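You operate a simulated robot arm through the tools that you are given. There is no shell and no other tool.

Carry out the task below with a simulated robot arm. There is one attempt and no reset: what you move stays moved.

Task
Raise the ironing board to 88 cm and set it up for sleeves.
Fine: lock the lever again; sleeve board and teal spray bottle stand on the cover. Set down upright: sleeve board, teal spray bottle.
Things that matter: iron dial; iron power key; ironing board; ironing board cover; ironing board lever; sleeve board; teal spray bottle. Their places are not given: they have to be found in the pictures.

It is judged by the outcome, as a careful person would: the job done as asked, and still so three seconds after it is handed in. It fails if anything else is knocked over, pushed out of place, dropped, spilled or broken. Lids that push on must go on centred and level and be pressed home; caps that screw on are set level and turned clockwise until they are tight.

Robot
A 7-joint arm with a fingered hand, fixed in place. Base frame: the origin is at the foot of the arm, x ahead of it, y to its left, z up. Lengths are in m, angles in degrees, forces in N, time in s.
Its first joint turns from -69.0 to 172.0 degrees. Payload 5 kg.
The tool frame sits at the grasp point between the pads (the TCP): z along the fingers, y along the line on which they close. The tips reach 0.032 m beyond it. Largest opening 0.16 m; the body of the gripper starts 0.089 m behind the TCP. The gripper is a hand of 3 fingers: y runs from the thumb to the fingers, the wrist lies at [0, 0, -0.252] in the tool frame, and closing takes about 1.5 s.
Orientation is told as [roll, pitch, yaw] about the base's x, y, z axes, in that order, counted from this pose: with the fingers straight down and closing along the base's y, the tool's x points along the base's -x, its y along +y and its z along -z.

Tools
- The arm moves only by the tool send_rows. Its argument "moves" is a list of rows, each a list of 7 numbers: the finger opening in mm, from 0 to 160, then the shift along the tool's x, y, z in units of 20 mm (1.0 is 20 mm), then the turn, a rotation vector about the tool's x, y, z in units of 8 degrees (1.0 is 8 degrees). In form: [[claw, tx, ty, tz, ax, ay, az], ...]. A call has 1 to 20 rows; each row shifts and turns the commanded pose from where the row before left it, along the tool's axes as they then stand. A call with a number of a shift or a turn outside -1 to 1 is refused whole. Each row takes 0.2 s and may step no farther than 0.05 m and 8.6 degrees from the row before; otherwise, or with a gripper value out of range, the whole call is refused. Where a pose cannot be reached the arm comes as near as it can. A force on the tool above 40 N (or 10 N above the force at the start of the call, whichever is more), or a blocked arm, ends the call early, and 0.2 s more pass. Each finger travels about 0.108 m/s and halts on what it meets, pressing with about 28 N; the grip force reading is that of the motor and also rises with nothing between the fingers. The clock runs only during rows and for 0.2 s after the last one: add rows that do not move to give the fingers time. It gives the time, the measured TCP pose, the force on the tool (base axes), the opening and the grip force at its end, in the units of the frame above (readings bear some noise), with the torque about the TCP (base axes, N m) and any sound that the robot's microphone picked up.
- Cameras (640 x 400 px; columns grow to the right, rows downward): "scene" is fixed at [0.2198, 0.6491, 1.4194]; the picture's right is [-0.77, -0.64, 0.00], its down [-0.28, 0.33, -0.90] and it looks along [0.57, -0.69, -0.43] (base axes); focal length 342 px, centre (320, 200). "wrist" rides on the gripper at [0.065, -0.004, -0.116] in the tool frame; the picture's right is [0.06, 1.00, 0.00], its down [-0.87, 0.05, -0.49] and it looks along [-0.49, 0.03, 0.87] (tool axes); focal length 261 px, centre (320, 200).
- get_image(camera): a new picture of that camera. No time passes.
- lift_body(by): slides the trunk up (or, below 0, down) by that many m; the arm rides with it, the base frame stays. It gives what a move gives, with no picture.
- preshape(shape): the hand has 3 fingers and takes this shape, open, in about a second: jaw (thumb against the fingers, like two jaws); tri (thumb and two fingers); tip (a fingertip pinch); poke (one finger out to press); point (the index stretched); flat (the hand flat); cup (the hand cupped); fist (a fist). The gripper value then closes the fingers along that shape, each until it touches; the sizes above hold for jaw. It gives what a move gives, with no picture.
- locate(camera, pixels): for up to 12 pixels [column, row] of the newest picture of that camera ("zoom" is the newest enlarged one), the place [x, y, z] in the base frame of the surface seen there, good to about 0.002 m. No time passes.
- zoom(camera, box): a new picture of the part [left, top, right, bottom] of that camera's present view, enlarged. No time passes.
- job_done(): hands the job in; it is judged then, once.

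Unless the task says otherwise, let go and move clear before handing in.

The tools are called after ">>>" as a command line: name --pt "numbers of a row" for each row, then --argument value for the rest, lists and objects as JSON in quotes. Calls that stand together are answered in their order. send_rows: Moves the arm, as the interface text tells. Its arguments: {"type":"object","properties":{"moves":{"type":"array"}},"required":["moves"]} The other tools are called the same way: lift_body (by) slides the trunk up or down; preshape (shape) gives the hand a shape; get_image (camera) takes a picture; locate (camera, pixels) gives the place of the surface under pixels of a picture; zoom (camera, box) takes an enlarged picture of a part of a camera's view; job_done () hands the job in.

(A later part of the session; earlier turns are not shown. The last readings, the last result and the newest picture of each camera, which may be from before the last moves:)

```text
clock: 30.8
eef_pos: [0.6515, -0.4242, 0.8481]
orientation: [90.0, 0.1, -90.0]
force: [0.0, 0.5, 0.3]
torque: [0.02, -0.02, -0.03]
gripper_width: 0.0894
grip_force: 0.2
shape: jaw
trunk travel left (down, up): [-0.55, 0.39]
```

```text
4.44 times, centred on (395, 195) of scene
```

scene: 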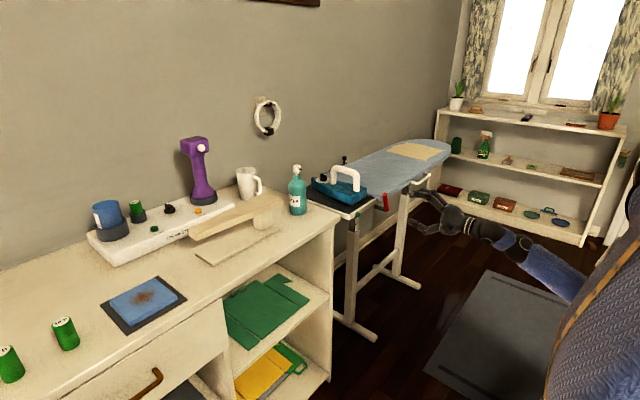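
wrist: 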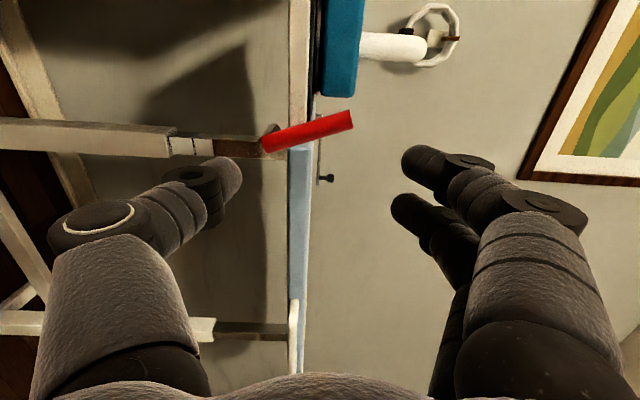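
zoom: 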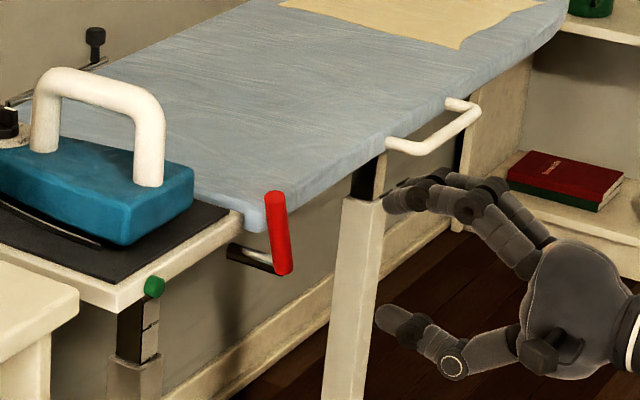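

The lever stands raised, with its red tip at (275,195) in the zoom. I'll measure the rail, the leg near it and the cover edge.

>>> locate --camera "zoom" --pixels '[[390, 146], [405, 150], [425, 147], [445, 130], [465, 117], [475, 108], [455, 103], [370, 175], [360, 215], [343, 140], [264, 222], [345, 155]]'

>>> zoom --camera "scene" --box '[400, 160, 450, 200]'

>>> locate --camera "wrist" --pixels '[[292, 310], [292, 340], [294, 300], [298, 260], [296, 200], [280, 140], [330, 125], [350, 118], [230, 328], [262, 145], [297, 60], [291, 365]]'

```text
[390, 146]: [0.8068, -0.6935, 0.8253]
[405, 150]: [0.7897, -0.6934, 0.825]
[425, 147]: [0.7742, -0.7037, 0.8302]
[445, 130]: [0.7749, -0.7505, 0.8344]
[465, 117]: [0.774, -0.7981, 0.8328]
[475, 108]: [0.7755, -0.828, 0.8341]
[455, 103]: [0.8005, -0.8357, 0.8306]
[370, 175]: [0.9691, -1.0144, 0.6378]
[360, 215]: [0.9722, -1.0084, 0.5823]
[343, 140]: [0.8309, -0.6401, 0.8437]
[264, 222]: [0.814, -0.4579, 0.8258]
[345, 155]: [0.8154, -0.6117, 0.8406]
```

```text
10.00 times, centred on (425, 180) of scene
```

zoom: 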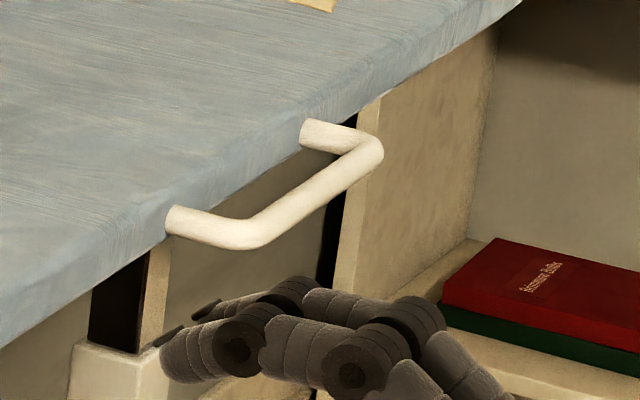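

```text
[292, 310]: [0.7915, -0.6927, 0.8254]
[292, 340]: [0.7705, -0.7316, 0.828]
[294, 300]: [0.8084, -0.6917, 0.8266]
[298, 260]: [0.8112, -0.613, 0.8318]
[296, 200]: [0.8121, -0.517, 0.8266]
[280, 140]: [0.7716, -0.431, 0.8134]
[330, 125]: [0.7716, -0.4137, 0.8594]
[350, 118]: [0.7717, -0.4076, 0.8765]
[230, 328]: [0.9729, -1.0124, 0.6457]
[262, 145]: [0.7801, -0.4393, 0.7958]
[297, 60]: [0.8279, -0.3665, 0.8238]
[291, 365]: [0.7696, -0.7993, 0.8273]
```

The rail bar runs at x≈0.777, z≈0.827, y −0.70…−0.835, and both legs are well back at x≈0.97. The fingers are stiff sideways, so I'll put the closed hand under the rail to lift. First I'll move across in front of it, low and clear.

>>> send_rows --pt "60 -0.96 -0.27 0 0 0 0" --pt "60 -0.96 -0.27 0 0 0 0" --pt "60 -0.96 -0.27 0 0 0 0" --pt "60 -0.96 -0.27 0 0 0 0" --pt "60 -0.96 -0.27 0 0 0 0" --pt "60 -0.96 -0.27 0 0 0 0" --pt "60 -0.96 -0.27 0 0 0 0" --pt "60 -0.96 -0.27 0 0 0 0" --pt "60 -0.96 -0.27 0 0 0 0" --pt "60 -0.96 -0.27 0 0 0 0" --pt "60 -0.96 -0.27 0 0 0 0" --pt "60 -0.96 -0.27 0 0 0 0" --pt "60 -0.96 -0.27 0 0 0 0" --pt "60 -0.96 -0.27 0 0 0 0" --pt "60 -0.96 -0.27 0 0 0 0" --pt "60 -0.96 -0.27 0 0 0 0" --pt "60 -0.96 -0.27 0 0 0 0" --pt "60 0 0 0 0 0 0"

>>> send_rows --pt "40 0 0 0 0 0 0.9375" --pt "40 0 0 0 0 0 0.9375" --pt "40 0 0 0 0 0 0.9375" --pt "40 0 0 0 0 0 0.9375" --pt "40 0 0 0 0 0 0.9375" --pt "40 0 0 0 0 0 0.9375" --pt "40 0 0 0 0 0 0.9375" --pt "40 0 0 0 0 0 0.9375" --pt "40 0 0 0 0 0 0.9375" --pt "40 0 0 0 0 0 0.9375" --pt "40 0 0 0 0 0 0.9375" --pt "40 0 0 0 0 0 0.9375" --pt "40 0 0 0 0 0 0"

>>> get_image --camera "wrist"

>>> get_image --camera "scene"

```text
clock: 34.6
eef_pos: [0.6515, -0.7513, 0.7575]
orientation: [90.0, 0.2, -90.0]
force: [0.0, 0.0, -0.1]
torque: [-0.02, 0.0, 0.01]
gripper_width: 0.0608
grip_force: 0.0
shape: jaw
trunk travel left (down, up): [-0.55, 0.39]
```

```text
clock: 37.4
eef_pos: [0.6509, -0.7504, 0.7554]
orientation: [-91.0, 89.7, 88.9]
force: [0.0, 0.1, 0.0]
torque: [0.02, -0.03, 0.03]
gripper_width: 0.0404
grip_force: 0.0
shape: jaw
trunk travel left (down, up): [-0.55, 0.39]
```

```text
taken
```

wrist: 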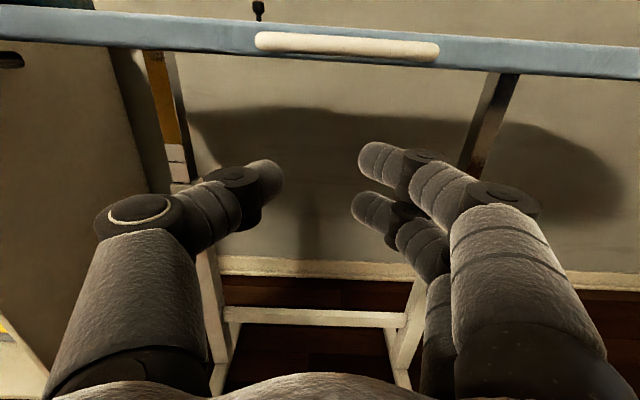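

```text
taken
```

scene: 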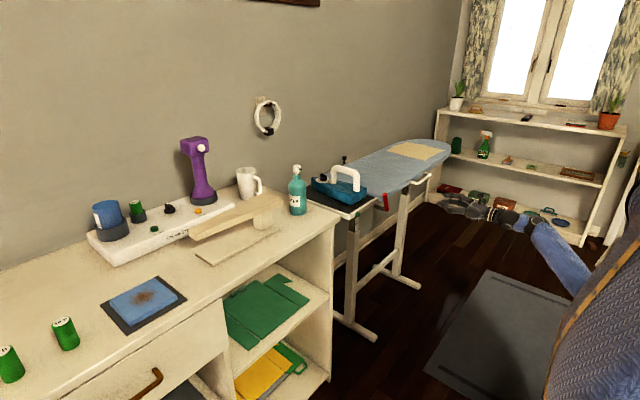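

The hand is palm-sideways beneath and in front of the rail, seen at (345,47). I'll close the fingers, slide under the board edge, then rise slowly until contact.

>>> send_rows --pt "20 0 0 0.93 0 0 0" --pt "12 0 0 0.93 0 0 0" --pt "12 0 0 0.93 0 0 0" --pt "12 0 0 0.93 0 0 0" --pt "12 0 0 0.93 0 0 0" --pt "12 0 0 0.93 0 0 0" --pt "12 0 0 0.93 0 0 0" --pt "12 0 0 0.93 0 0 0" --pt "12 0 0 0 0 0 0"

>>> get_image --camera "wrist"

>>> zoom --camera "scene" --box '[370, 150, 500, 230]'

```text
clock: 39.4
eef_pos: [0.8012, -0.7522, 0.7561]
orientation: [-83.3, 89.8, 96.7]
force: [-0.6, 0.2, -0.3]
torque: [-0.04, 0.04, 0.01]
gripper_width: 0.0123
grip_force: 0.2
shape: jaw
trunk travel left (down, up): [-0.55, 0.39]
```

```text
taken
```

wrist: 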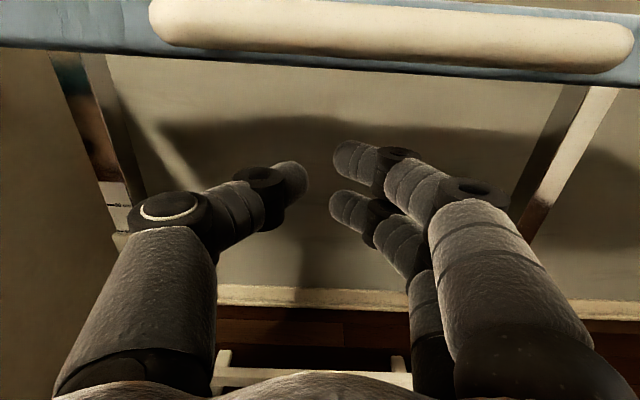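

```text
4.92 times, centred on (435, 190) of scene
```

zoom: 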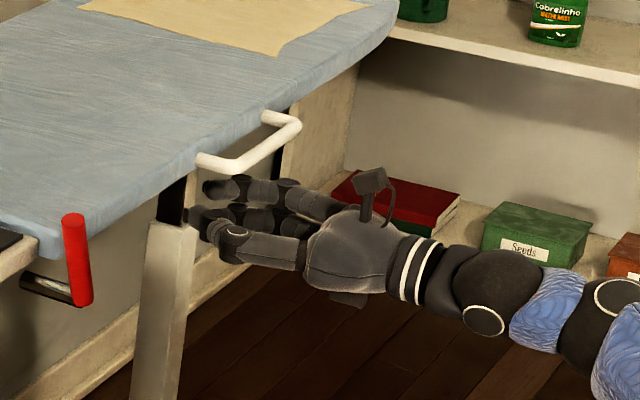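

The hand is under the rail. I'll raise it in small steps until the force shows contact.

>>> send_rows --pt "12 0.25 0 0 0 0 0" --pt "12 0.25 0 0 0 0 0" --pt "12 0.25 0 0 0 0 0" --pt "12 0.25 0 0 0 0 0" --pt "12 0.25 0 0 0 0 0" --pt "12 0.2 0 0 0 0 0" --pt "12 0 0 0 0 0 0"

>>> zoom --camera "scene" --box '[370, 150, 500, 230]'

>>> get_image --camera "wrist"

```text
clock: 41.0
eef_pos: [0.8012, -0.7513, 0.7847]
orientation: [-87.7, 89.9, 92.3]
force: [0.5, 0.8, 0.1]
torque: [-0.03, 0.0, 0.04]
gripper_width: 0.0123
grip_force: 0.1
shape: jaw
trunk travel left (down, up): [-0.55, 0.39]
```

```text
4.92 times, centred on (435, 190) of scene
```

zoom: 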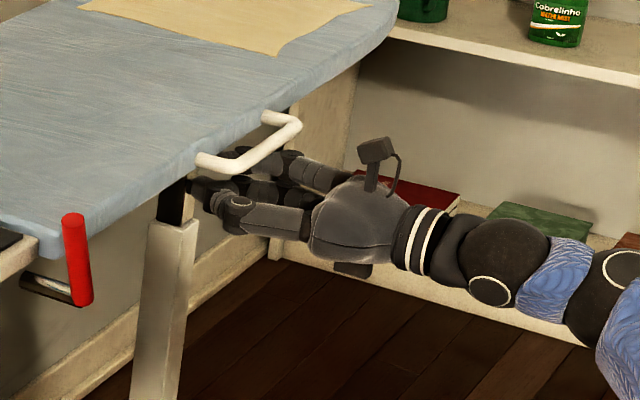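

```text
taken
```

wrist: 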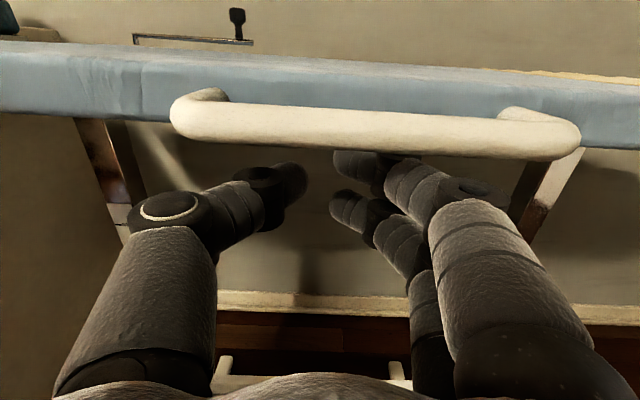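

No contact yet; the fingertips are just under the edge at (355,160). I'll continue upward in 3 mm steps.

>>> send_rows --pt "12 0.15 0 0 0 0 0" --pt "12 0.15 0 0 0 0 0" --pt "12 0.15 0 0 0 0 0" --pt "12 0.15 0 0 0 0 0" --pt "12 0 0 0 0 0 0"

>>> get_image --camera "wrist"

```text
clock: 42.2
eef_pos: [0.8017, -0.7516, 0.7956]
orientation: [-73.8, 89.8, 106.1]
force: [-0.9, -0.2, -13.2]
torque: [0.23, 0.15, -0.01]
gripper_width: 0.0123
grip_force: 0.0
shape: jaw
trunk travel left (down, up): [-0.55, 0.39]
```

```text
taken
```

wrist: 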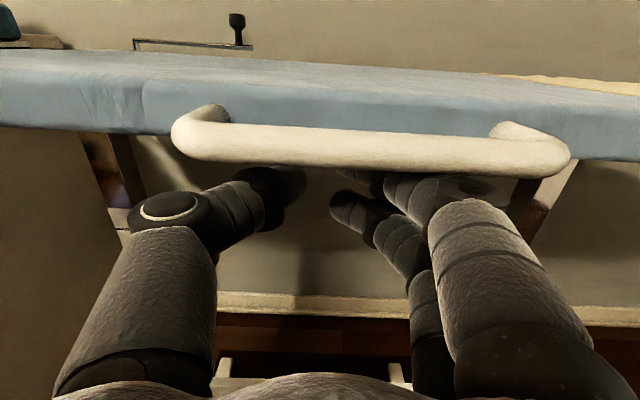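

Contact: −13 N at z=0.7956. I'll keep rising gently and check if the board follows.

>>> send_rows --pt "12 0.1 0 0 0 0 0" --pt "12 0.1 0 0 0 0 0" --pt "12 0.1 0 0 0 0 0" --pt "12 0 0 0 0 0 0"

>>> get_image --camera "scene"

>>> locate --camera "scene" --pixels '[[400, 176], [380, 188], [415, 165], [425, 178], [365, 203]]'

```text
clock: 43.2
eef_pos: [0.8016, -0.751, 0.8016]
orientation: [-75.0, 89.6, 105.0]
force: [-2.1, 0.5, -11.8]
torque: [0.26, 0.17, -0.05]
gripper_width: 0.0124
grip_force: 0.0
shape: jaw
trunk travel left (down, up): [-0.55, 0.39]
```

```text
taken
```

scene: 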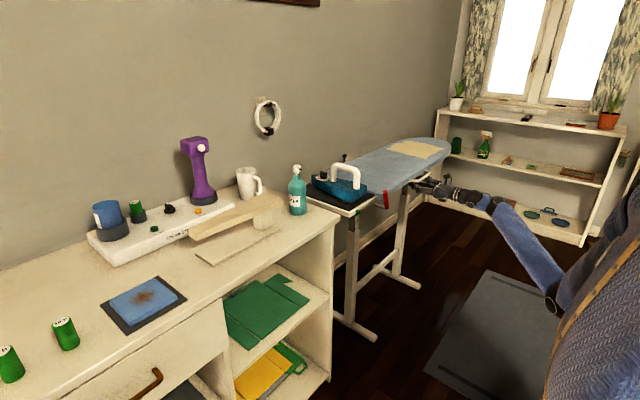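

```text
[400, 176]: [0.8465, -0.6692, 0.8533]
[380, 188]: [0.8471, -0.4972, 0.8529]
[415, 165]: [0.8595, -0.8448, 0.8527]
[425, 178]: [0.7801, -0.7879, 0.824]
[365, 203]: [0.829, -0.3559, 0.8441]
```

The board follows easily at about 12 N; the cover now reads z≈0.853, up from 0.8405. I'll raise it another 21 mm, then measure again.

>>> send_rows --pt "12 0.15 0 0 0 0 0" --pt "12 0.15 0 0 0 0 0" --pt "12 0.15 0 0 0 0 0" --pt "12 0.15 0 0 0 0 0" --pt "12 0.15 0 0 0 0 0" --pt "12 0.15 0 0 0 0 0" --pt "12 0.15 0 0 0 0 0" --pt "12 0 0 0 0 0 0"

>>> get_image --camera "scene"

>>> locate --camera "scene" --pixels '[[400, 174], [380, 185], [415, 162], [410, 150], [436, 156], [395, 165], [365, 200]]'

>>> zoom --camera "scene" --box '[330, 180, 420, 240]'

```text
clock: 45.0
eef_pos: [0.8011, -0.7514, 0.8243]
orientation: [-85.6, 89.8, 94.3]
force: [0.5, 0.1, -9.7]
torque: [0.23, 0.13, 0.01]
gripper_width: 0.0126
grip_force: 0.1
shape: jaw
trunk travel left (down, up): [-0.55, 0.39]
```

```text
taken
```

scene: 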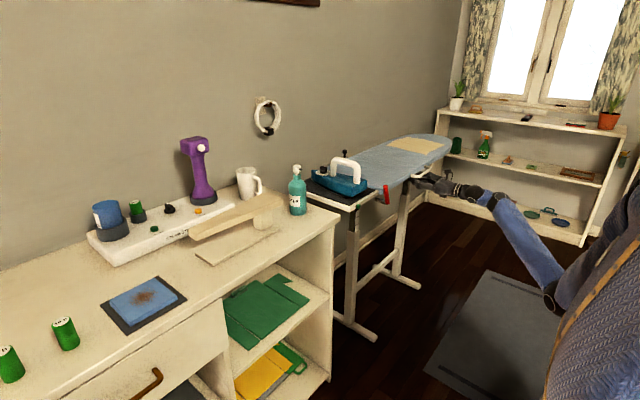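

```text
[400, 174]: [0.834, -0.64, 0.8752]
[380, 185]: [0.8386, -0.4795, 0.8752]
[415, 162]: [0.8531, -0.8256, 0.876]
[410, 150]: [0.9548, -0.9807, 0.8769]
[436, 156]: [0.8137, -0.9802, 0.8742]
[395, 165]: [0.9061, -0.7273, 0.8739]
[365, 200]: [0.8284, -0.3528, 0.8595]
```

```text
6.67 times, centred on (375, 210) of scene
```

zoom: 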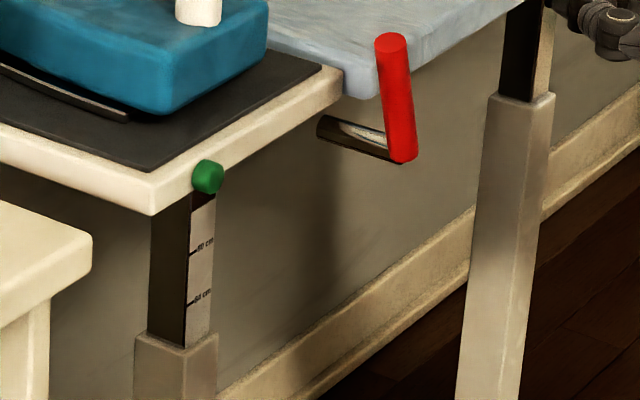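

The cover reads about 0.875 and the leg scale shows the sleeve edge past the 84 mark. I'll raise another 5 mm and check the cover and scale.

>>> send_rows --pt "12 0.12 0 0 0 0 0" --pt "12 0.12 0 0 0 0 0" --pt "12 0 0 0 0 0 0" --pt "12 0 0 0 0 0 0"

>>> get_image --camera "scene"

>>> locate --camera "scene" --pixels '[[400, 174], [380, 185], [415, 162], [410, 150], [436, 156], [395, 165], [400, 155], [420, 158], [390, 172], [390, 180], [410, 170], [405, 160]]'

>>> zoom --camera "scene" --box '[340, 195, 380, 235]'

```text
clock: 46.0
eef_pos: [0.8017, -0.7527, 0.8279]
orientation: [-85.6, 89.8, 94.4]
force: [2.4, -0.1, -6.8]
torque: [0.11, 0.13, 0.04]
gripper_width: 0.012
grip_force: 0.1
shape: jaw
trunk travel left (down, up): [-0.55, 0.39]
```

```text
taken
```

scene: 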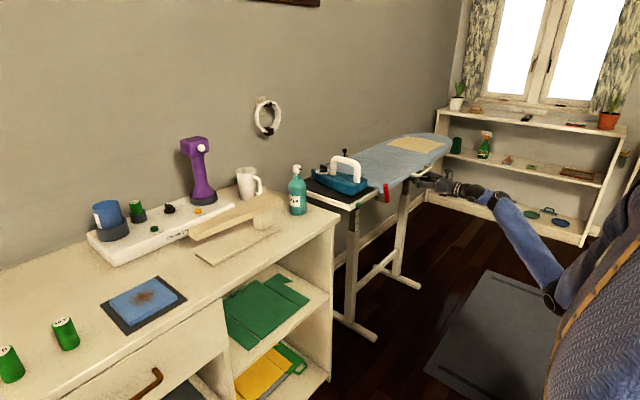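

```text
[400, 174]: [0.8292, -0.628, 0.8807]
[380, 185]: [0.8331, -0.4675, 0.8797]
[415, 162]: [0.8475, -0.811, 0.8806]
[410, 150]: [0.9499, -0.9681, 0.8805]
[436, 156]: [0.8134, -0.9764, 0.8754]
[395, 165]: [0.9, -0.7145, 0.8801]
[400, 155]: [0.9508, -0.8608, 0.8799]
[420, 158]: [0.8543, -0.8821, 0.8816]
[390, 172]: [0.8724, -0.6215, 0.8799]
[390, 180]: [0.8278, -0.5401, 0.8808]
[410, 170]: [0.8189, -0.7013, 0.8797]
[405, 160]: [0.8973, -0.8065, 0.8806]
```

```text
10.00 times, centred on (360, 215) of scene
```

zoom: 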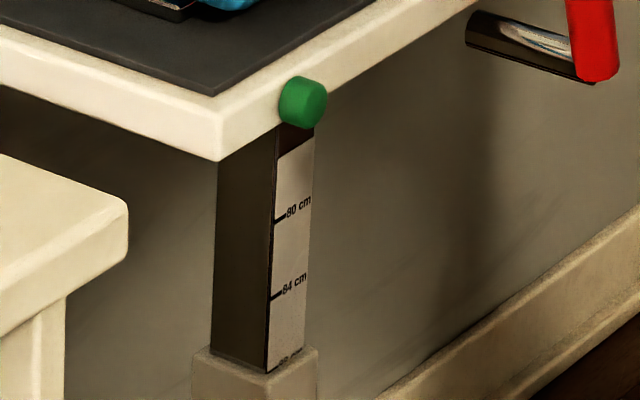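

The cover averages z≈0.880 and the scale's 88 mark sits at the sleeve edge, just like 84 did at the start. I'll lower the hand away and check that the board stays up.

>>> send_rows --pt "12 -0.1 0 0 0 0 0" --pt "12 -0.15 0 0 0 0 0" --pt "12 -0.25 0 0 0 0 0" --pt "12 -0.5 0 0 0 0 0" --pt "12 -0.5 0 0 0 0 0" --pt "12 0 0 0 0 0 0" --pt "12 0 0 0 0 0 0"

>>> get_image --camera "scene"

>>> locate --camera "scene" --pixels '[[400, 174], [380, 185], [415, 162], [410, 150], [436, 156], [395, 165], [400, 155], [420, 158], [390, 172], [390, 180], [410, 170], [405, 160]]'

>>> zoom --camera "scene" --box '[340, 195, 380, 235]'

```text
clock: 47.6
eef_pos: [0.8012, -0.7518, 0.7993]
orientation: [-88.5, 89.8, 91.5]
force: [-0.5, -0.2, 0.1]
torque: [0.01, -0.02, -0.02]
gripper_width: 0.0123
grip_force: 0.0
shape: jaw
trunk travel left (down, up): [-0.55, 0.39]
```

```text
taken
```

scene: 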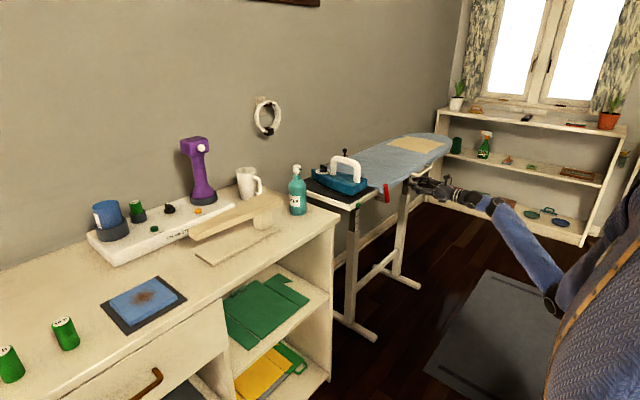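

```text
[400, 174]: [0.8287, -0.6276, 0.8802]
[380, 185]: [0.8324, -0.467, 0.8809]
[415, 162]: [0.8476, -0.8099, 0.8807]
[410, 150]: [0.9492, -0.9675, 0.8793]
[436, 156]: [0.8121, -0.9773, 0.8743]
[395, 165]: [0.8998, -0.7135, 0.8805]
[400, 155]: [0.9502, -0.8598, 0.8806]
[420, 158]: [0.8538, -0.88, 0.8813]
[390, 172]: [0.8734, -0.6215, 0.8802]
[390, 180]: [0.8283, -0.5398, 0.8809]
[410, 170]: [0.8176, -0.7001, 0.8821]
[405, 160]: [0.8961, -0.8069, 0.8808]
```

```text
10.00 times, centred on (360, 215) of scene
```

zoom: 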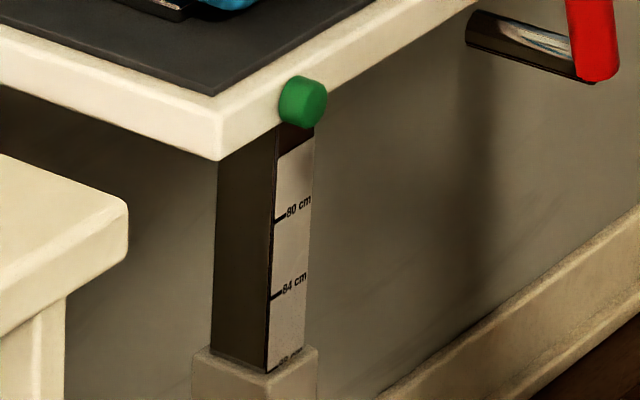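

The board holds at z≈0.8805 with the hand clear. Now I'll back out and return in front of the raised lever, with the grip line at about 70° and its shaft now at z≈0.837.

>>> send_rows --pt "20 0 0 -1 0 0 0" --pt "30 0 0 -1 0 0 0" --pt "40 0 0 -1 0 0 0" --pt "50 0 0 -1 0 0 0" --pt "60 0 0 -1 0 0 0" --pt "70 0 0 -1 0 0 0" --pt "80 0 0 -1 0 0 0" --pt "90 0 0 -0.5 0 0 0" --pt "90 0 0 0 0 0 0"

>>> send_rows --pt "90 0.256 -0.98 0 0 0 0" --pt "90 0.256 -0.98 0 0 0 0" --pt "90 0.256 -0.98 0 0 0 0" --pt "90 0.256 -0.98 0 0 0 0" --pt "90 0.256 -0.98 0 0 0 0" --pt "90 0.256 -0.98 0 0 0 0" --pt "90 0.256 -0.98 0 0 0 0" --pt "90 0.256 -0.98 0 0 0 0" --pt "90 0.256 -0.98 0 0 0 0" --pt "90 0.256 -0.98 0 0 0 0" --pt "90 0.256 -0.98 0 0 0 0" --pt "90 0.256 -0.98 0 0 0 0" --pt "90 0.256 -0.98 0 0 0 0" --pt "90 0.256 -0.98 0 0 0 0" --pt "90 0.256 -0.98 0 0 0 0" --pt "90 0.256 -0.98 0 0 0 0" --pt "90 0.256 -0.98 0 0 0 0" --pt "90 0 0 0 0 0 0"

>>> get_image --camera "wrist"

>>> zoom --camera "scene" --box '[330, 150, 460, 240]'

```text
clock: 49.6
eef_pos: [0.6508, -0.7509, 0.7994]
orientation: [-87.3, 89.7, 92.8]
force: [-1.2, 0.7, -0.6]
torque: [-0.01, -0.02, -0.01]
gripper_width: 0.0891
grip_force: 0.1
shape: jaw
trunk travel left (down, up): [-0.55, 0.39]
```

```text
clock: 53.4
eef_pos: [0.6512, -0.4183, 0.8874]
orientation: [-85.4, 89.7, 94.6]
force: [0.2, 0.8, -0.1]
torque: [0.01, -0.01, -0.03]
gripper_width: 0.0892
grip_force: 0.0
shape: jaw
trunk travel left (down, up): [-0.55, 0.39]
```

```text
taken
```

wrist: 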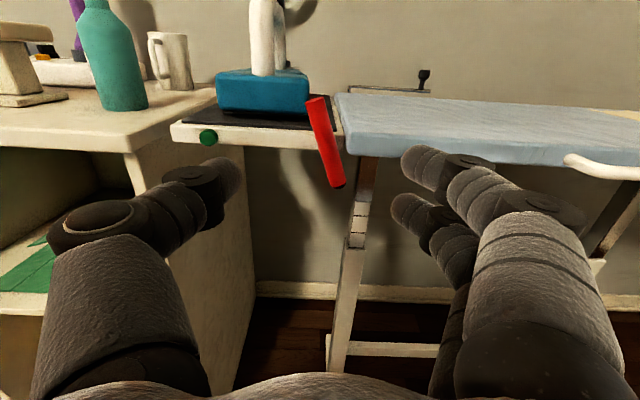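

```text
4.44 times, centred on (395, 195) of scene
```

zoom: 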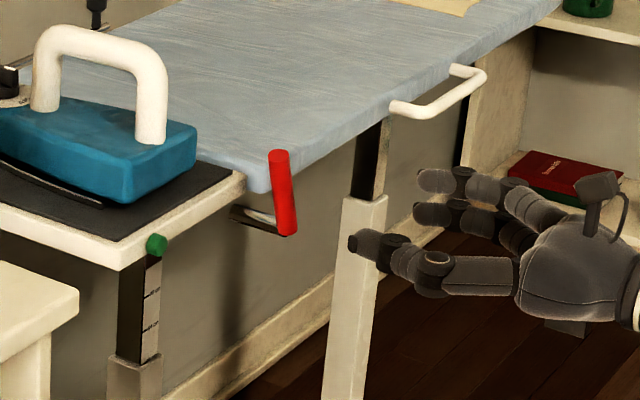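

The upright wrist view shows the raised red lever from (315,103) to (336,185). I'll locate it to align the grip exactly.

>>> locate --camera "wrist" --pixels '[[315, 106], [320, 125], [327, 150], [333, 175], [336, 186], [313, 150], [340, 150], [350, 150], [250, 120], [205, 137]]'

>>> zoom --camera "wrist" --box '[260, 80, 400, 210]'

```text
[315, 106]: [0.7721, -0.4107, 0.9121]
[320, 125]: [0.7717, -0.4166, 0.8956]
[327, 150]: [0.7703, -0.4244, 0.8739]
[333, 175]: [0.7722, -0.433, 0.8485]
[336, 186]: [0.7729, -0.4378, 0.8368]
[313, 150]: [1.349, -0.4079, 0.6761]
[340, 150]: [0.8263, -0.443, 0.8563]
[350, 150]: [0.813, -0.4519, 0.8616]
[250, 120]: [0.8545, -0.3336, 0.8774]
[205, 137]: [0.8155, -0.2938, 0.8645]
```

```text
3.08 times, centred on (330, 145) of wrist
```

zoom: 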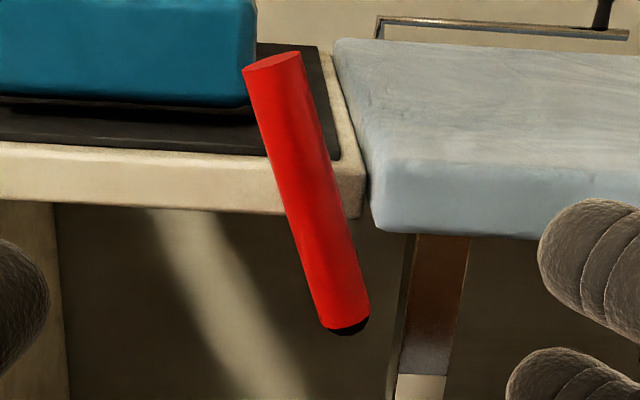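

The lever axis is confirmed at (y −0.437, z 0.837) with angle ~70°. I'll roll the hand to match, move in, and close the cage around the red grip.

>>> send_rows --pt "90 0 0 0 0 0 -0.83" --pt "90 0 0 0 0 0 -0.83" --pt "90 0 0 0 0 0 -0.84" --pt "90 0 0 1 0 0 0" --pt "90 0 0 1 0 0 0" --pt "90 0 0 1 0 0 0" --pt "90 0 0 1 0 0 0" --pt "90 0 0 1 0 0 0" --pt "90 0 0 1 0 0 0" --pt "90 0 0 0 0 0 0"

>>> get_image --camera "wrist"

>>> zoom --camera "scene" --box '[350, 160, 440, 230]'

```text
clock: 55.6
eef_pos: [0.7708, -0.418, 0.8873]
orientation: [90.1, 70.2, -90.0]
force: [0.2, -0.4, 0.3]
torque: [-0.01, -0.02, -0.02]
gripper_width: 0.0893
grip_force: 0.0
shape: jaw
trunk travel left (down, up): [-0.55, 0.39]
```

```text
taken
```

wrist: 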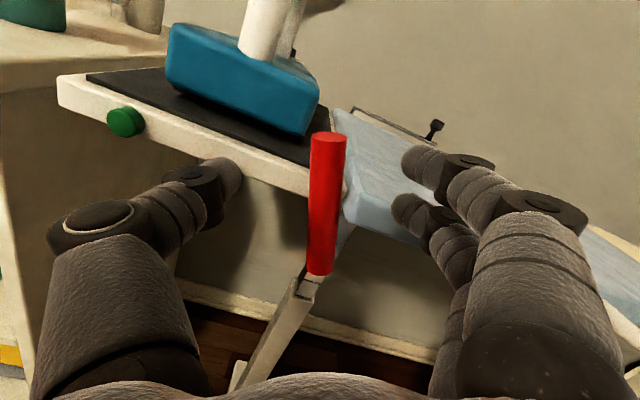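

```text
5.71 times, centred on (395, 195) of scene
```

zoom: 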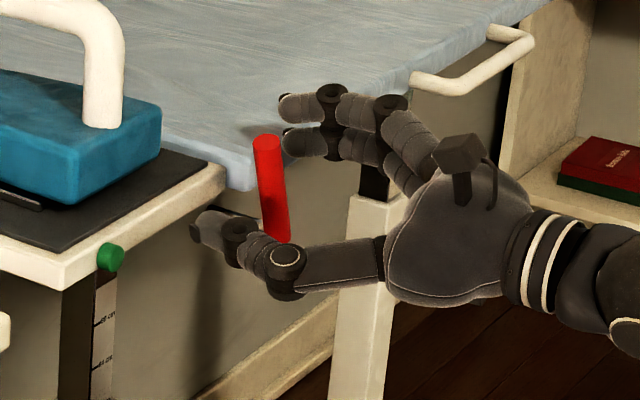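

The grip is centred and aligned, at (325,205). I'll close and turn it down in 5° steps.

>>> send_rows --pt "60 0 0 0 0 0 0" --pt "40 0 0 0 0 0 0" --pt "20 0 0 0 0 0 0" --pt "9 0 0 0 0 0 0" --pt "9 0 0 0 0 0 0"

>>> send_rows --pt "8 -0.008 -0.23 0 0 0 -0.625" --pt "8 -0.008 -0.23 0 0 0 -0.625" --pt "8 -0.008 -0.23 0 0 0 -0.625" --pt "8 -0.008 -0.23 0 0 0 -0.625" --pt "8 -0.008 -0.23 0 0 0 -0.625" --pt "8 -0.008 -0.23 0 0 0 -0.625" --pt "8 0 0 0 0 0 0"

>>> get_image --camera "wrist"

>>> zoom --camera "scene" --box '[350, 160, 440, 230]'

```text
clock: 56.8
eef_pos: [0.7706, -0.4188, 0.8866]
orientation: [90.0, 70.2, -90.0]
force: [0.0, -3.4, 1.7]
torque: [-0.02, -0.02, -0.02]
gripper_width: 0.01
grip_force: 0.0
shape: jaw
trunk travel left (down, up): [-0.55, 0.39]
```

```text
clock: 58.4
eef_pos: [0.7706, -0.395, 0.8715]
orientation: [89.9, 40.1, -90.0]
force: [0.7, -0.4, -0.8]
torque: [0.0, -0.04, 0.0]
gripper_width: 0.0084
grip_force: 0.1
shape: jaw
trunk travel left (down, up): [-0.55, 0.39]
```

```text
taken
```

wrist: 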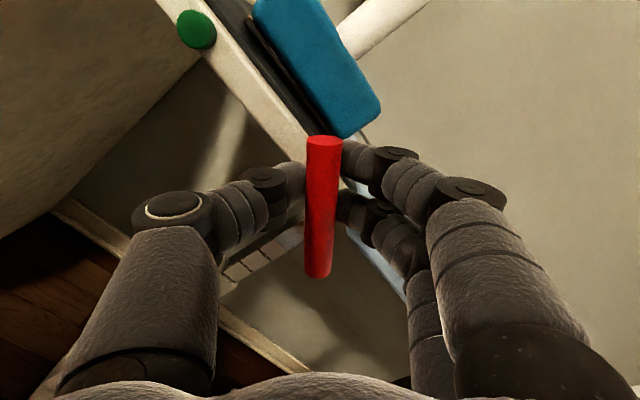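

```text
5.71 times, centred on (395, 195) of scene
```

zoom: 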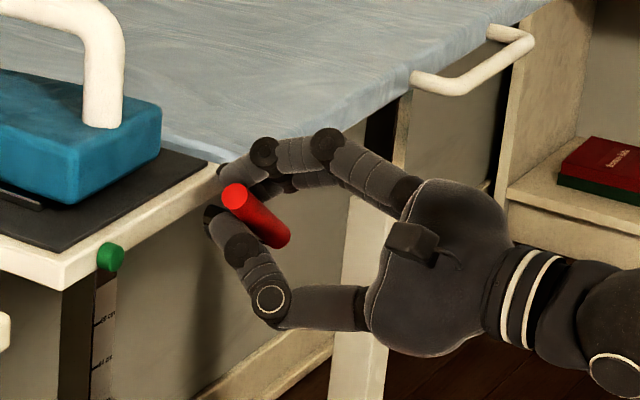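

The lever follows down and is now at 40° with no resistance. I'll finish the turn to 0°.

>>> send_rows --pt "8 -0.008 -0.23 0 0 0 -0.625" --pt "8 -0.008 -0.23 0 0 0 -0.625" --pt "8 -0.008 -0.23 0 0 0 -0.625" --pt "8 -0.008 -0.23 0 0 0 -0.625" --pt "8 -0.008 -0.23 0 0 0 -0.625" --pt "8 -0.008 -0.23 0 0 0 -0.625" --pt "8 -0.008 -0.23 0 0 0 -0.625" --pt "8 -0.008 -0.23 0 0 0 -0.625" --pt "8 0 0 0 0 0 0"

>>> get_image --camera "wrist"

>>> zoom --camera "scene" --box '[350, 160, 440, 230]'

```text
clock: 60.4
eef_pos: [0.7708, -0.383, 0.8375]
orientation: [90.0, 0.2, -90.0]
force: [0.4, 0.6, -0.7]
torque: [0.0, -0.01, -0.03]
gripper_width: 0.0082
grip_force: 0.0
shape: jaw
trunk travel left (down, up): [-0.55, 0.39]
```

```text
taken
```

wrist: 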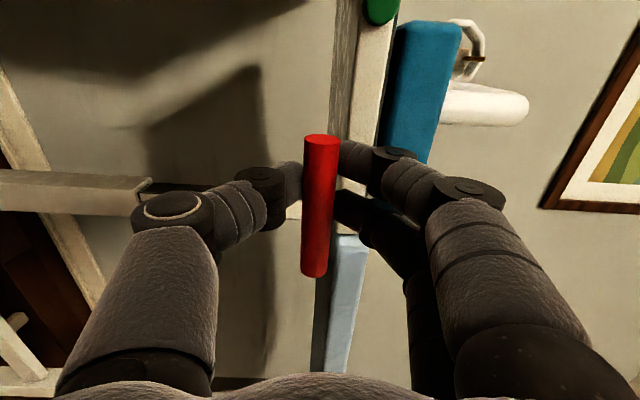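

```text
5.71 times, centred on (395, 195) of scene
```

zoom: 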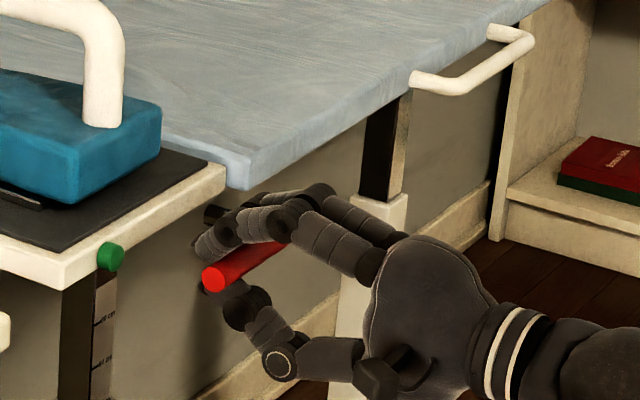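

The lever is level again with no reaction yet. I'll press a few more degrees gently to make sure it's on its locked stop.

>>> send_rows --pt "6 -0.004 -0.115 0 0 0 -0.3125" --pt "6 -0.004 -0.115 0 0 0 -0.3125" --pt "6 0 0 0 0 0 0"

>>> get_image --camera "wrist"

>>> zoom --camera "scene" --box '[340, 190, 390, 235]'

```text
clock: 61.2
eef_pos: [0.772, -0.3837, 0.8336]
orientation: [90.2, -4.8, -90.1]
force: [20.0, -0.3, 11.8]
torque: [0.17, -0.21, -0.04]
gripper_width: 0.0036
grip_force: 28.3
shape: jaw
trunk travel left (down, up): [-0.55, 0.39]
```

```text
taken
```

wrist: 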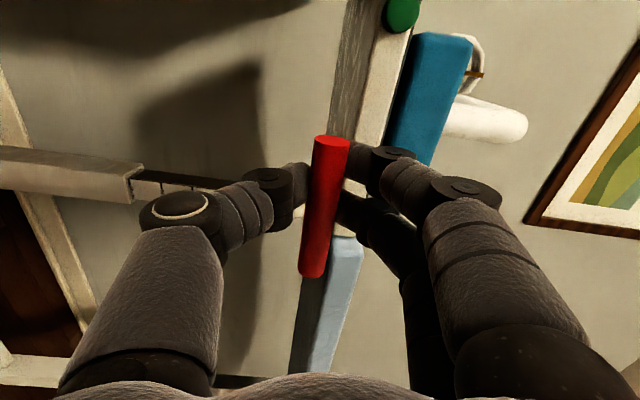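

```text
8.89 times, centred on (365, 212) of scene
```

zoom: 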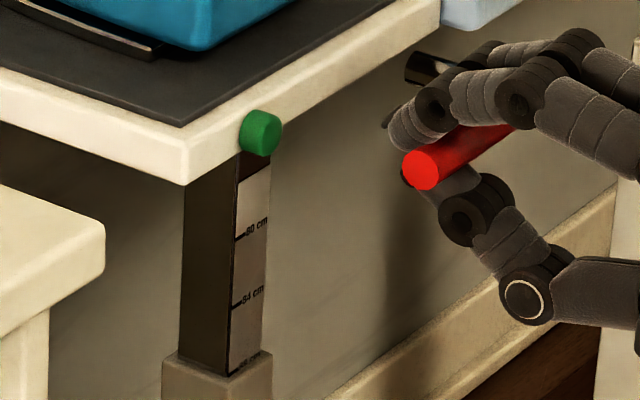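

The lever is on its lower stop (reaction 12 N, hand tilted relative to it). I'll return to neutral, open and back away, then check the height.

>>> send_rows --pt "10 0.004 0.115 0 0 0 0.3125" --pt "12 0.004 0.115 0 0 0 0.3125" --pt "40 0 0 0 0 0 0" --pt "70 0 0 0 0 0 0" --pt "90 0 0 0 0 0 0" --pt "90 0 0 -1 0 0 0" --pt "90 0 0 -1 0 0 0" --pt "90 0 0 -1 0 0 0" --pt "90 0 0 -1 0 0 0" --pt "90 0 0 -1 0 0 0" --pt "90 0 0 -1 0 0 0" --pt "90 0 0 0 0 0 0"

>>> get_image --camera "scene"

>>> locate --camera "scene" --pixels '[[400, 174], [380, 185], [415, 162], [410, 150], [395, 165], [400, 155], [420, 158], [390, 172], [390, 180], [405, 160], [375, 208], [383, 202]]'

>>> zoom --camera "scene" --box '[330, 150, 440, 240]'

>>> get_image --camera "wrist"

```text
clock: 63.8
eef_pos: [0.6506, -0.3829, 0.8366]
orientation: [90.0, 0.2, -90.1]
force: [-0.6, 0.6, 0.8]
torque: [0.02, 0.04, -0.03]
gripper_width: 0.089
grip_force: 0.1
shape: jaw
trunk travel left (down, up): [-0.55, 0.39]
```

```text
taken
```

scene: 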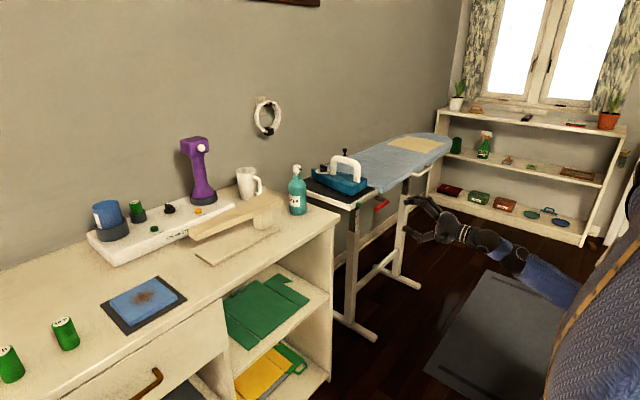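

```text
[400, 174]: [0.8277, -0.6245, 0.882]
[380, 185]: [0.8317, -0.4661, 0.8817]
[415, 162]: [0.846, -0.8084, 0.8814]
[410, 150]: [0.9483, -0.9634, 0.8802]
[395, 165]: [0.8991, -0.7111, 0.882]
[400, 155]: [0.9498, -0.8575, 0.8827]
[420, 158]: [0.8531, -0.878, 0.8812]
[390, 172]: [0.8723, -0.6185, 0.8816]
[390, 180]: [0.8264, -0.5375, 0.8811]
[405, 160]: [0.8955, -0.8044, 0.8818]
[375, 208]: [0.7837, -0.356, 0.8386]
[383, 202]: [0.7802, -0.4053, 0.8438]
```

```text
4.44 times, centred on (385, 195) of scene
```

zoom: 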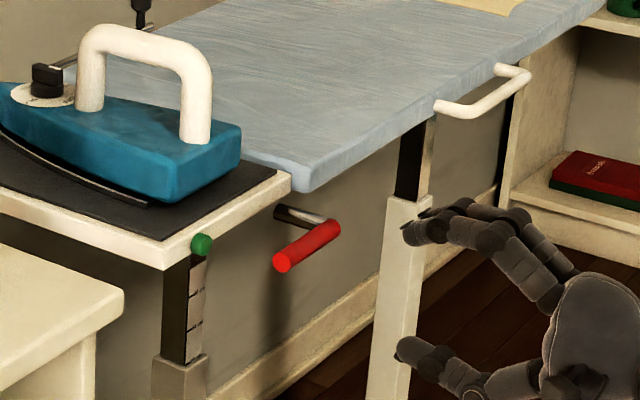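

```text
taken
```

wrist: 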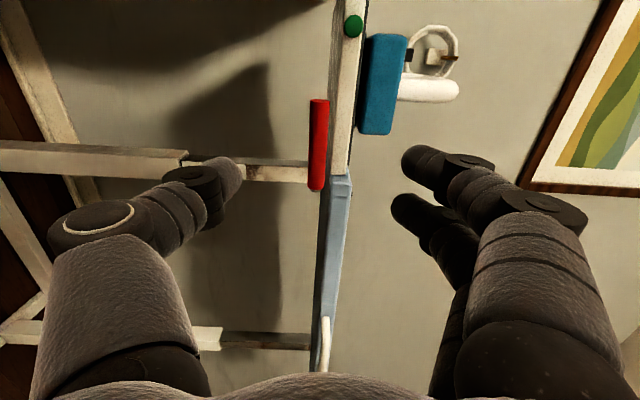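

The cover now reads z≈0.881 with the 88 mark at the sleeve, and the lever lies level as it did at the start. Next are the sleeve board and bottle. I'll turn the hand so the camera is upright and move in front of the cabinet for a look.

>>> send_rows --pt "90 0 0 -0.5 0 0 0.9375" --pt "90 0 0 0 0 0 0.9375" --pt "90 0 0 0 0 0 0.9375" --pt "90 0 0 0 0 0 0.9375" --pt "90 0 0 0 0 0 0.9375" --pt "90 0 0 0 0 0 0.9375" --pt "90 0 0 0 0 0 0.9375" --pt "90 0 0 0 0 0 0.9375" --pt "90 0 0 0 0 0 0.9375" --pt "90 0 0 0 0 0 0.9375" --pt "90 0 0 0 0 0 0.9375" --pt "90 0 0 0 0 0 0.9375" --pt "90 1 0 0 0 0 0" --pt "90 1 0 0 0 0 0" --pt "90 1 0 0 0 0 0" --pt "90 1 0 0 0 0 0" --pt "90 1 0 0 0 0 0" --pt "90 1 0 0 0 0 0" --pt "90 1 0 0 0 0 0" --pt "90 1 0 0 0 0 0"

>>> send_rows --pt "90 0 -1 0 0 0 0" --pt "90 0 -1 0 0 0 0" --pt "90 0 -1 0 0 0 0" --pt "90 0 -1 0 0 0 0" --pt "90 0 -1 0 0 0 0" --pt "90 0 -1 0 0 0 0" --pt "90 0 -1 0 0 0 0" --pt "90 0 -1 0 0 0 0" --pt "90 0 -1 0 0 0 0" --pt "90 0 -1 0 0 0 0" --pt "90 0 -1 0 0 0 0" --pt "90 0 -1 0 0 0 0" --pt "90 0 -1 0 0 0 0" --pt "90 0 -1 0 0 0 0" --pt "90 0 -1 0 0 0 0" --pt "90 0 -1 0 0 0 0" --pt "90 0 -1 0 0 0 0" --pt "90 0 -1 0 0 0 0" --pt "90 0 0 0 0 0 0"

>>> get_image --camera "wrist"

>>> get_image --camera "scene"

```text
clock: 68.0
eef_pos: [0.6586, -0.3902, 0.9875]
orientation: [-111.2, 89.8, 69.0]
force: [0.6, 0.8, 0.9]
torque: [0.02, 0.01, 0.0]
gripper_width: 0.0895
grip_force: 0.1
shape: jaw
out of reach, approached as far as the arm can: row 19, 20
trunk travel left (down, up): [-0.55, 0.39]
```

```text
clock: 70.9
eef_pos: [0.687, -0.1554, 0.9703]
orientation: [95.6, 80.7, -83.9]
force: [-0.3, 0.1, -0.4]
torque: [0.0, 0.0, -0.01]
gripper_width: 0.0896
grip_force: 0.0
shape: jaw
out of reach, approached as far as the arm can: row 1, 2, 3, 4, 5, 7
trunk travel left (down, up): [-0.55, 0.39]
stopped in row 14: the arm was blocked; the commanded pose is now the measured one
```

```text
taken
```

wrist: 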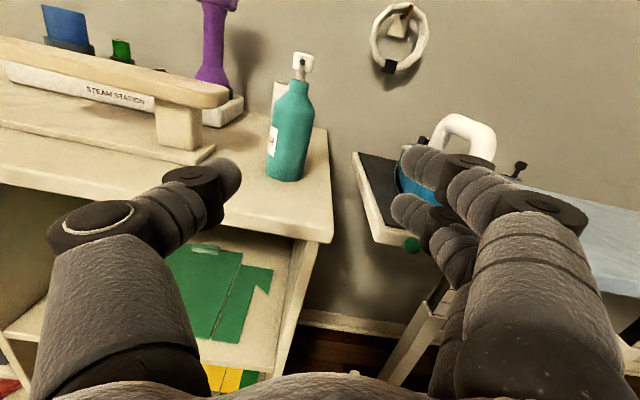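

```text
taken
```

scene: 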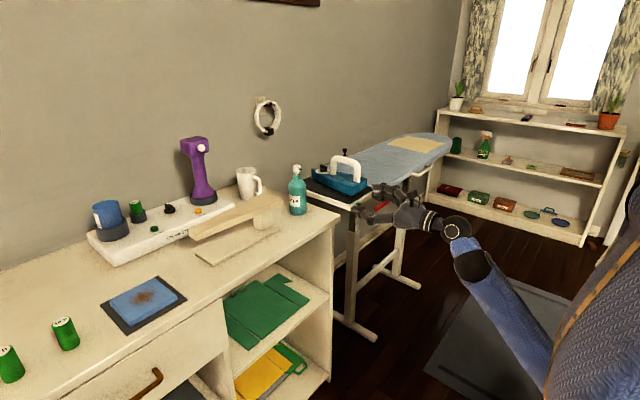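

The arm hit a wrist limit near roll 171°, at (0.687,−0.155,0.970), so camera-up isn't possible in this area; nothing was touched. I'll measure the bottle, sleeve board and cover from this view before choosing grasps.

>>> locate --camera "wrist" --pixels '[[290, 95], [270, 130], [310, 130], [288, 175], [302, 60], [285, 115], [225, 95], [180, 130], [160, 130], [195, 150], [200, 160], [40, 70]]'

>>> locate --camera "scene" --pixels '[[360, 155], [375, 152], [390, 146], [405, 140], [420, 136], [440, 137], [370, 170], [350, 165], [345, 155], [382, 191], [445, 148], [366, 180]]'

>>> zoom --camera "wrist" --box '[0, 20, 340, 230]'

>>> zoom --camera "scene" --box '[330, 125, 460, 205]'

```text
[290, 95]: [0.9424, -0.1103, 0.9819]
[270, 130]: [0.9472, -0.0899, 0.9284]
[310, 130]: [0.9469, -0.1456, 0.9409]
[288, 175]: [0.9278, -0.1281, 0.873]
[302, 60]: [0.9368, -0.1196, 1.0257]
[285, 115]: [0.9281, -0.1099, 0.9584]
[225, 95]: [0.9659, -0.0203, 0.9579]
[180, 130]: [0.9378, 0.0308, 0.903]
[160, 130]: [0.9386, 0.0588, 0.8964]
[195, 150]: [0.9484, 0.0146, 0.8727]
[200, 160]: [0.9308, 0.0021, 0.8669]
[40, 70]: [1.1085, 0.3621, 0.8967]
```

```text
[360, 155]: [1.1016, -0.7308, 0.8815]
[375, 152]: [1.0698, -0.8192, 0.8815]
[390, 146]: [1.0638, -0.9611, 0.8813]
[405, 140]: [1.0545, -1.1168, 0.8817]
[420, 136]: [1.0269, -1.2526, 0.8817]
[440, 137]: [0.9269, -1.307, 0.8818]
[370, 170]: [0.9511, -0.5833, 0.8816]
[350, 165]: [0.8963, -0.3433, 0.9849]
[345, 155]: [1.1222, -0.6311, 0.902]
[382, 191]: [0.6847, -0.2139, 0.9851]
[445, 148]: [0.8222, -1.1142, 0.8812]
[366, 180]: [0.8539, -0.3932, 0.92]
```

```text
1.88 times, centred on (170, 125) of wrist
```

zoom: 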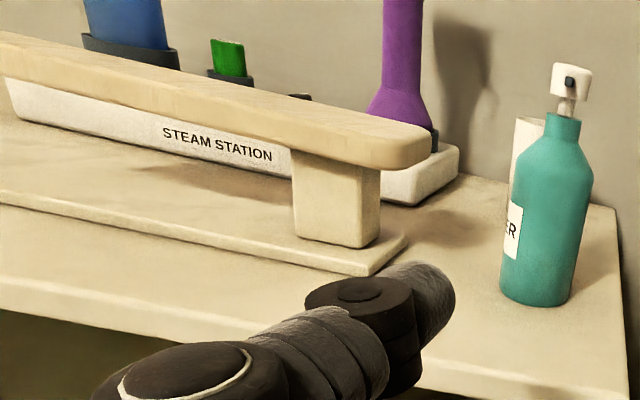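

```text
4.92 times, centred on (395, 165) of scene
```

zoom: 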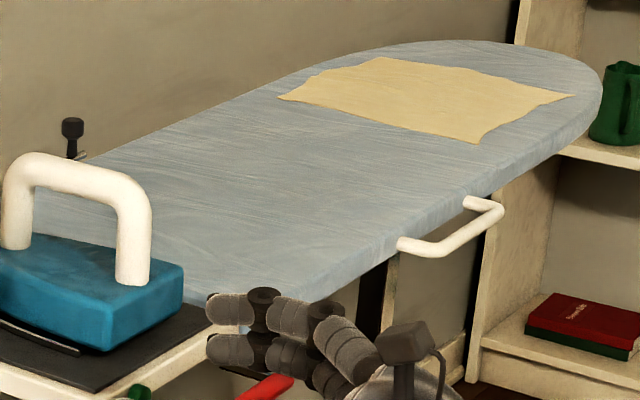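

The cover spans x≈0.815–1.11 from y≈−0.455, and the bottle axis is near (0.956,−0.118). I'll take the sleeve board by its plank, closing vertically from the front. First I'll roll the hand back to 90° and move in front of it.

>>> send_rows --pt "90 0 0 0 0 0 -0.92" --pt "90 0 0 0 0 0 -0.92" --pt "90 0 0 0 0 0 -0.92" --pt "90 0 0 0 0 0 -0.92" --pt "90 0 0 0 0 0 -0.92" --pt "90 0 0 0 0 0 -0.92" --pt "90 0 0 0 0 0 -0.92" --pt "90 0 0 0 0 0 -0.92" --pt "90 0 0 0 0 0 -0.92" --pt "90 0 0 0 0 0 -0.92" --pt "90 0 0 0 0 0 -0.92" --pt "90 0 0 0 0 0 0"

>>> send_rows --pt "80 0.98 0.1 0 0 0 0" --pt "80 0.98 0.1 0 0 0 0" --pt "80 0.98 0.1 0 0 0 0" --pt "80 0.98 0.1 0 0 0 0" --pt "80 0.98 0.1 0 0 0 0" --pt "80 0.98 0.1 0 0 0 0" --pt "80 0.98 0.1 0 0 0 0" --pt "80 0.98 0.1 0 0 0 0" --pt "80 0.98 0.1 0 0 0 0" --pt "80 0.98 0.1 0 0 0 0" --pt "80 0.98 0 0 0 0 0" --pt "80 0.98 0 0 0 0 0" --pt "80 0.98 0 0 0 0 0" --pt "80 0.98 0 0 0 0 0" --pt "80 0 0 0 0 0 0"

>>> get_image --camera "wrist"

>>> get_image --camera "scene"

```text
clock: 73.5
eef_pos: [0.6875, -0.1553, 0.9707]
orientation: [91.0, -0.2, -89.5]
force: [0.6, 0.2, -0.4]
torque: [0.01, 0.0, 0.01]
gripper_width: 0.0896
grip_force: 0.1
shape: jaw
trunk travel left (down, up): [-0.55, 0.39]
```

```text
clock: 74.5
eef_pos: [0.6898, -0.1088, 0.9668]
orientation: [91.9, -9.4, -89.1]
force: [1.5, -0.4, -0.4]
torque: [0.0, -0.03, 0.02]
gripper_width: 0.0807
grip_force: 0.1
shape: jaw
trunk travel left (down, up): [-0.55, 0.39]
stopped in row 4: the arm was blocked; the commanded pose is now the measured one
```

```text
taken
```

wrist: 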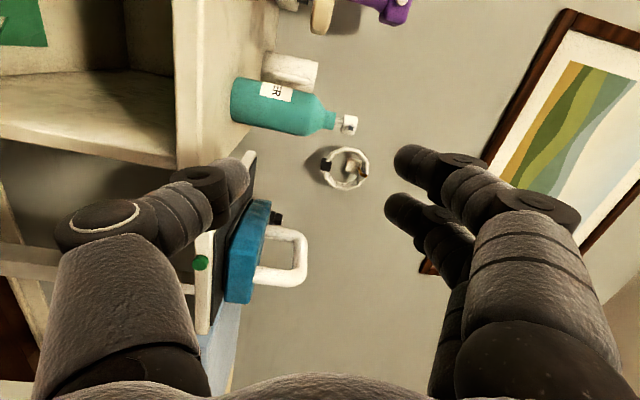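

```text
taken
```

scene: 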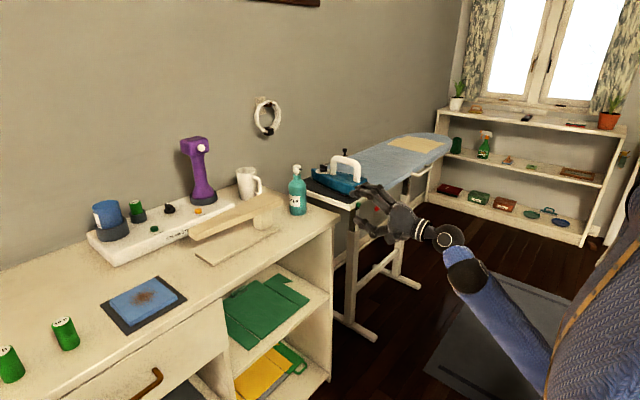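

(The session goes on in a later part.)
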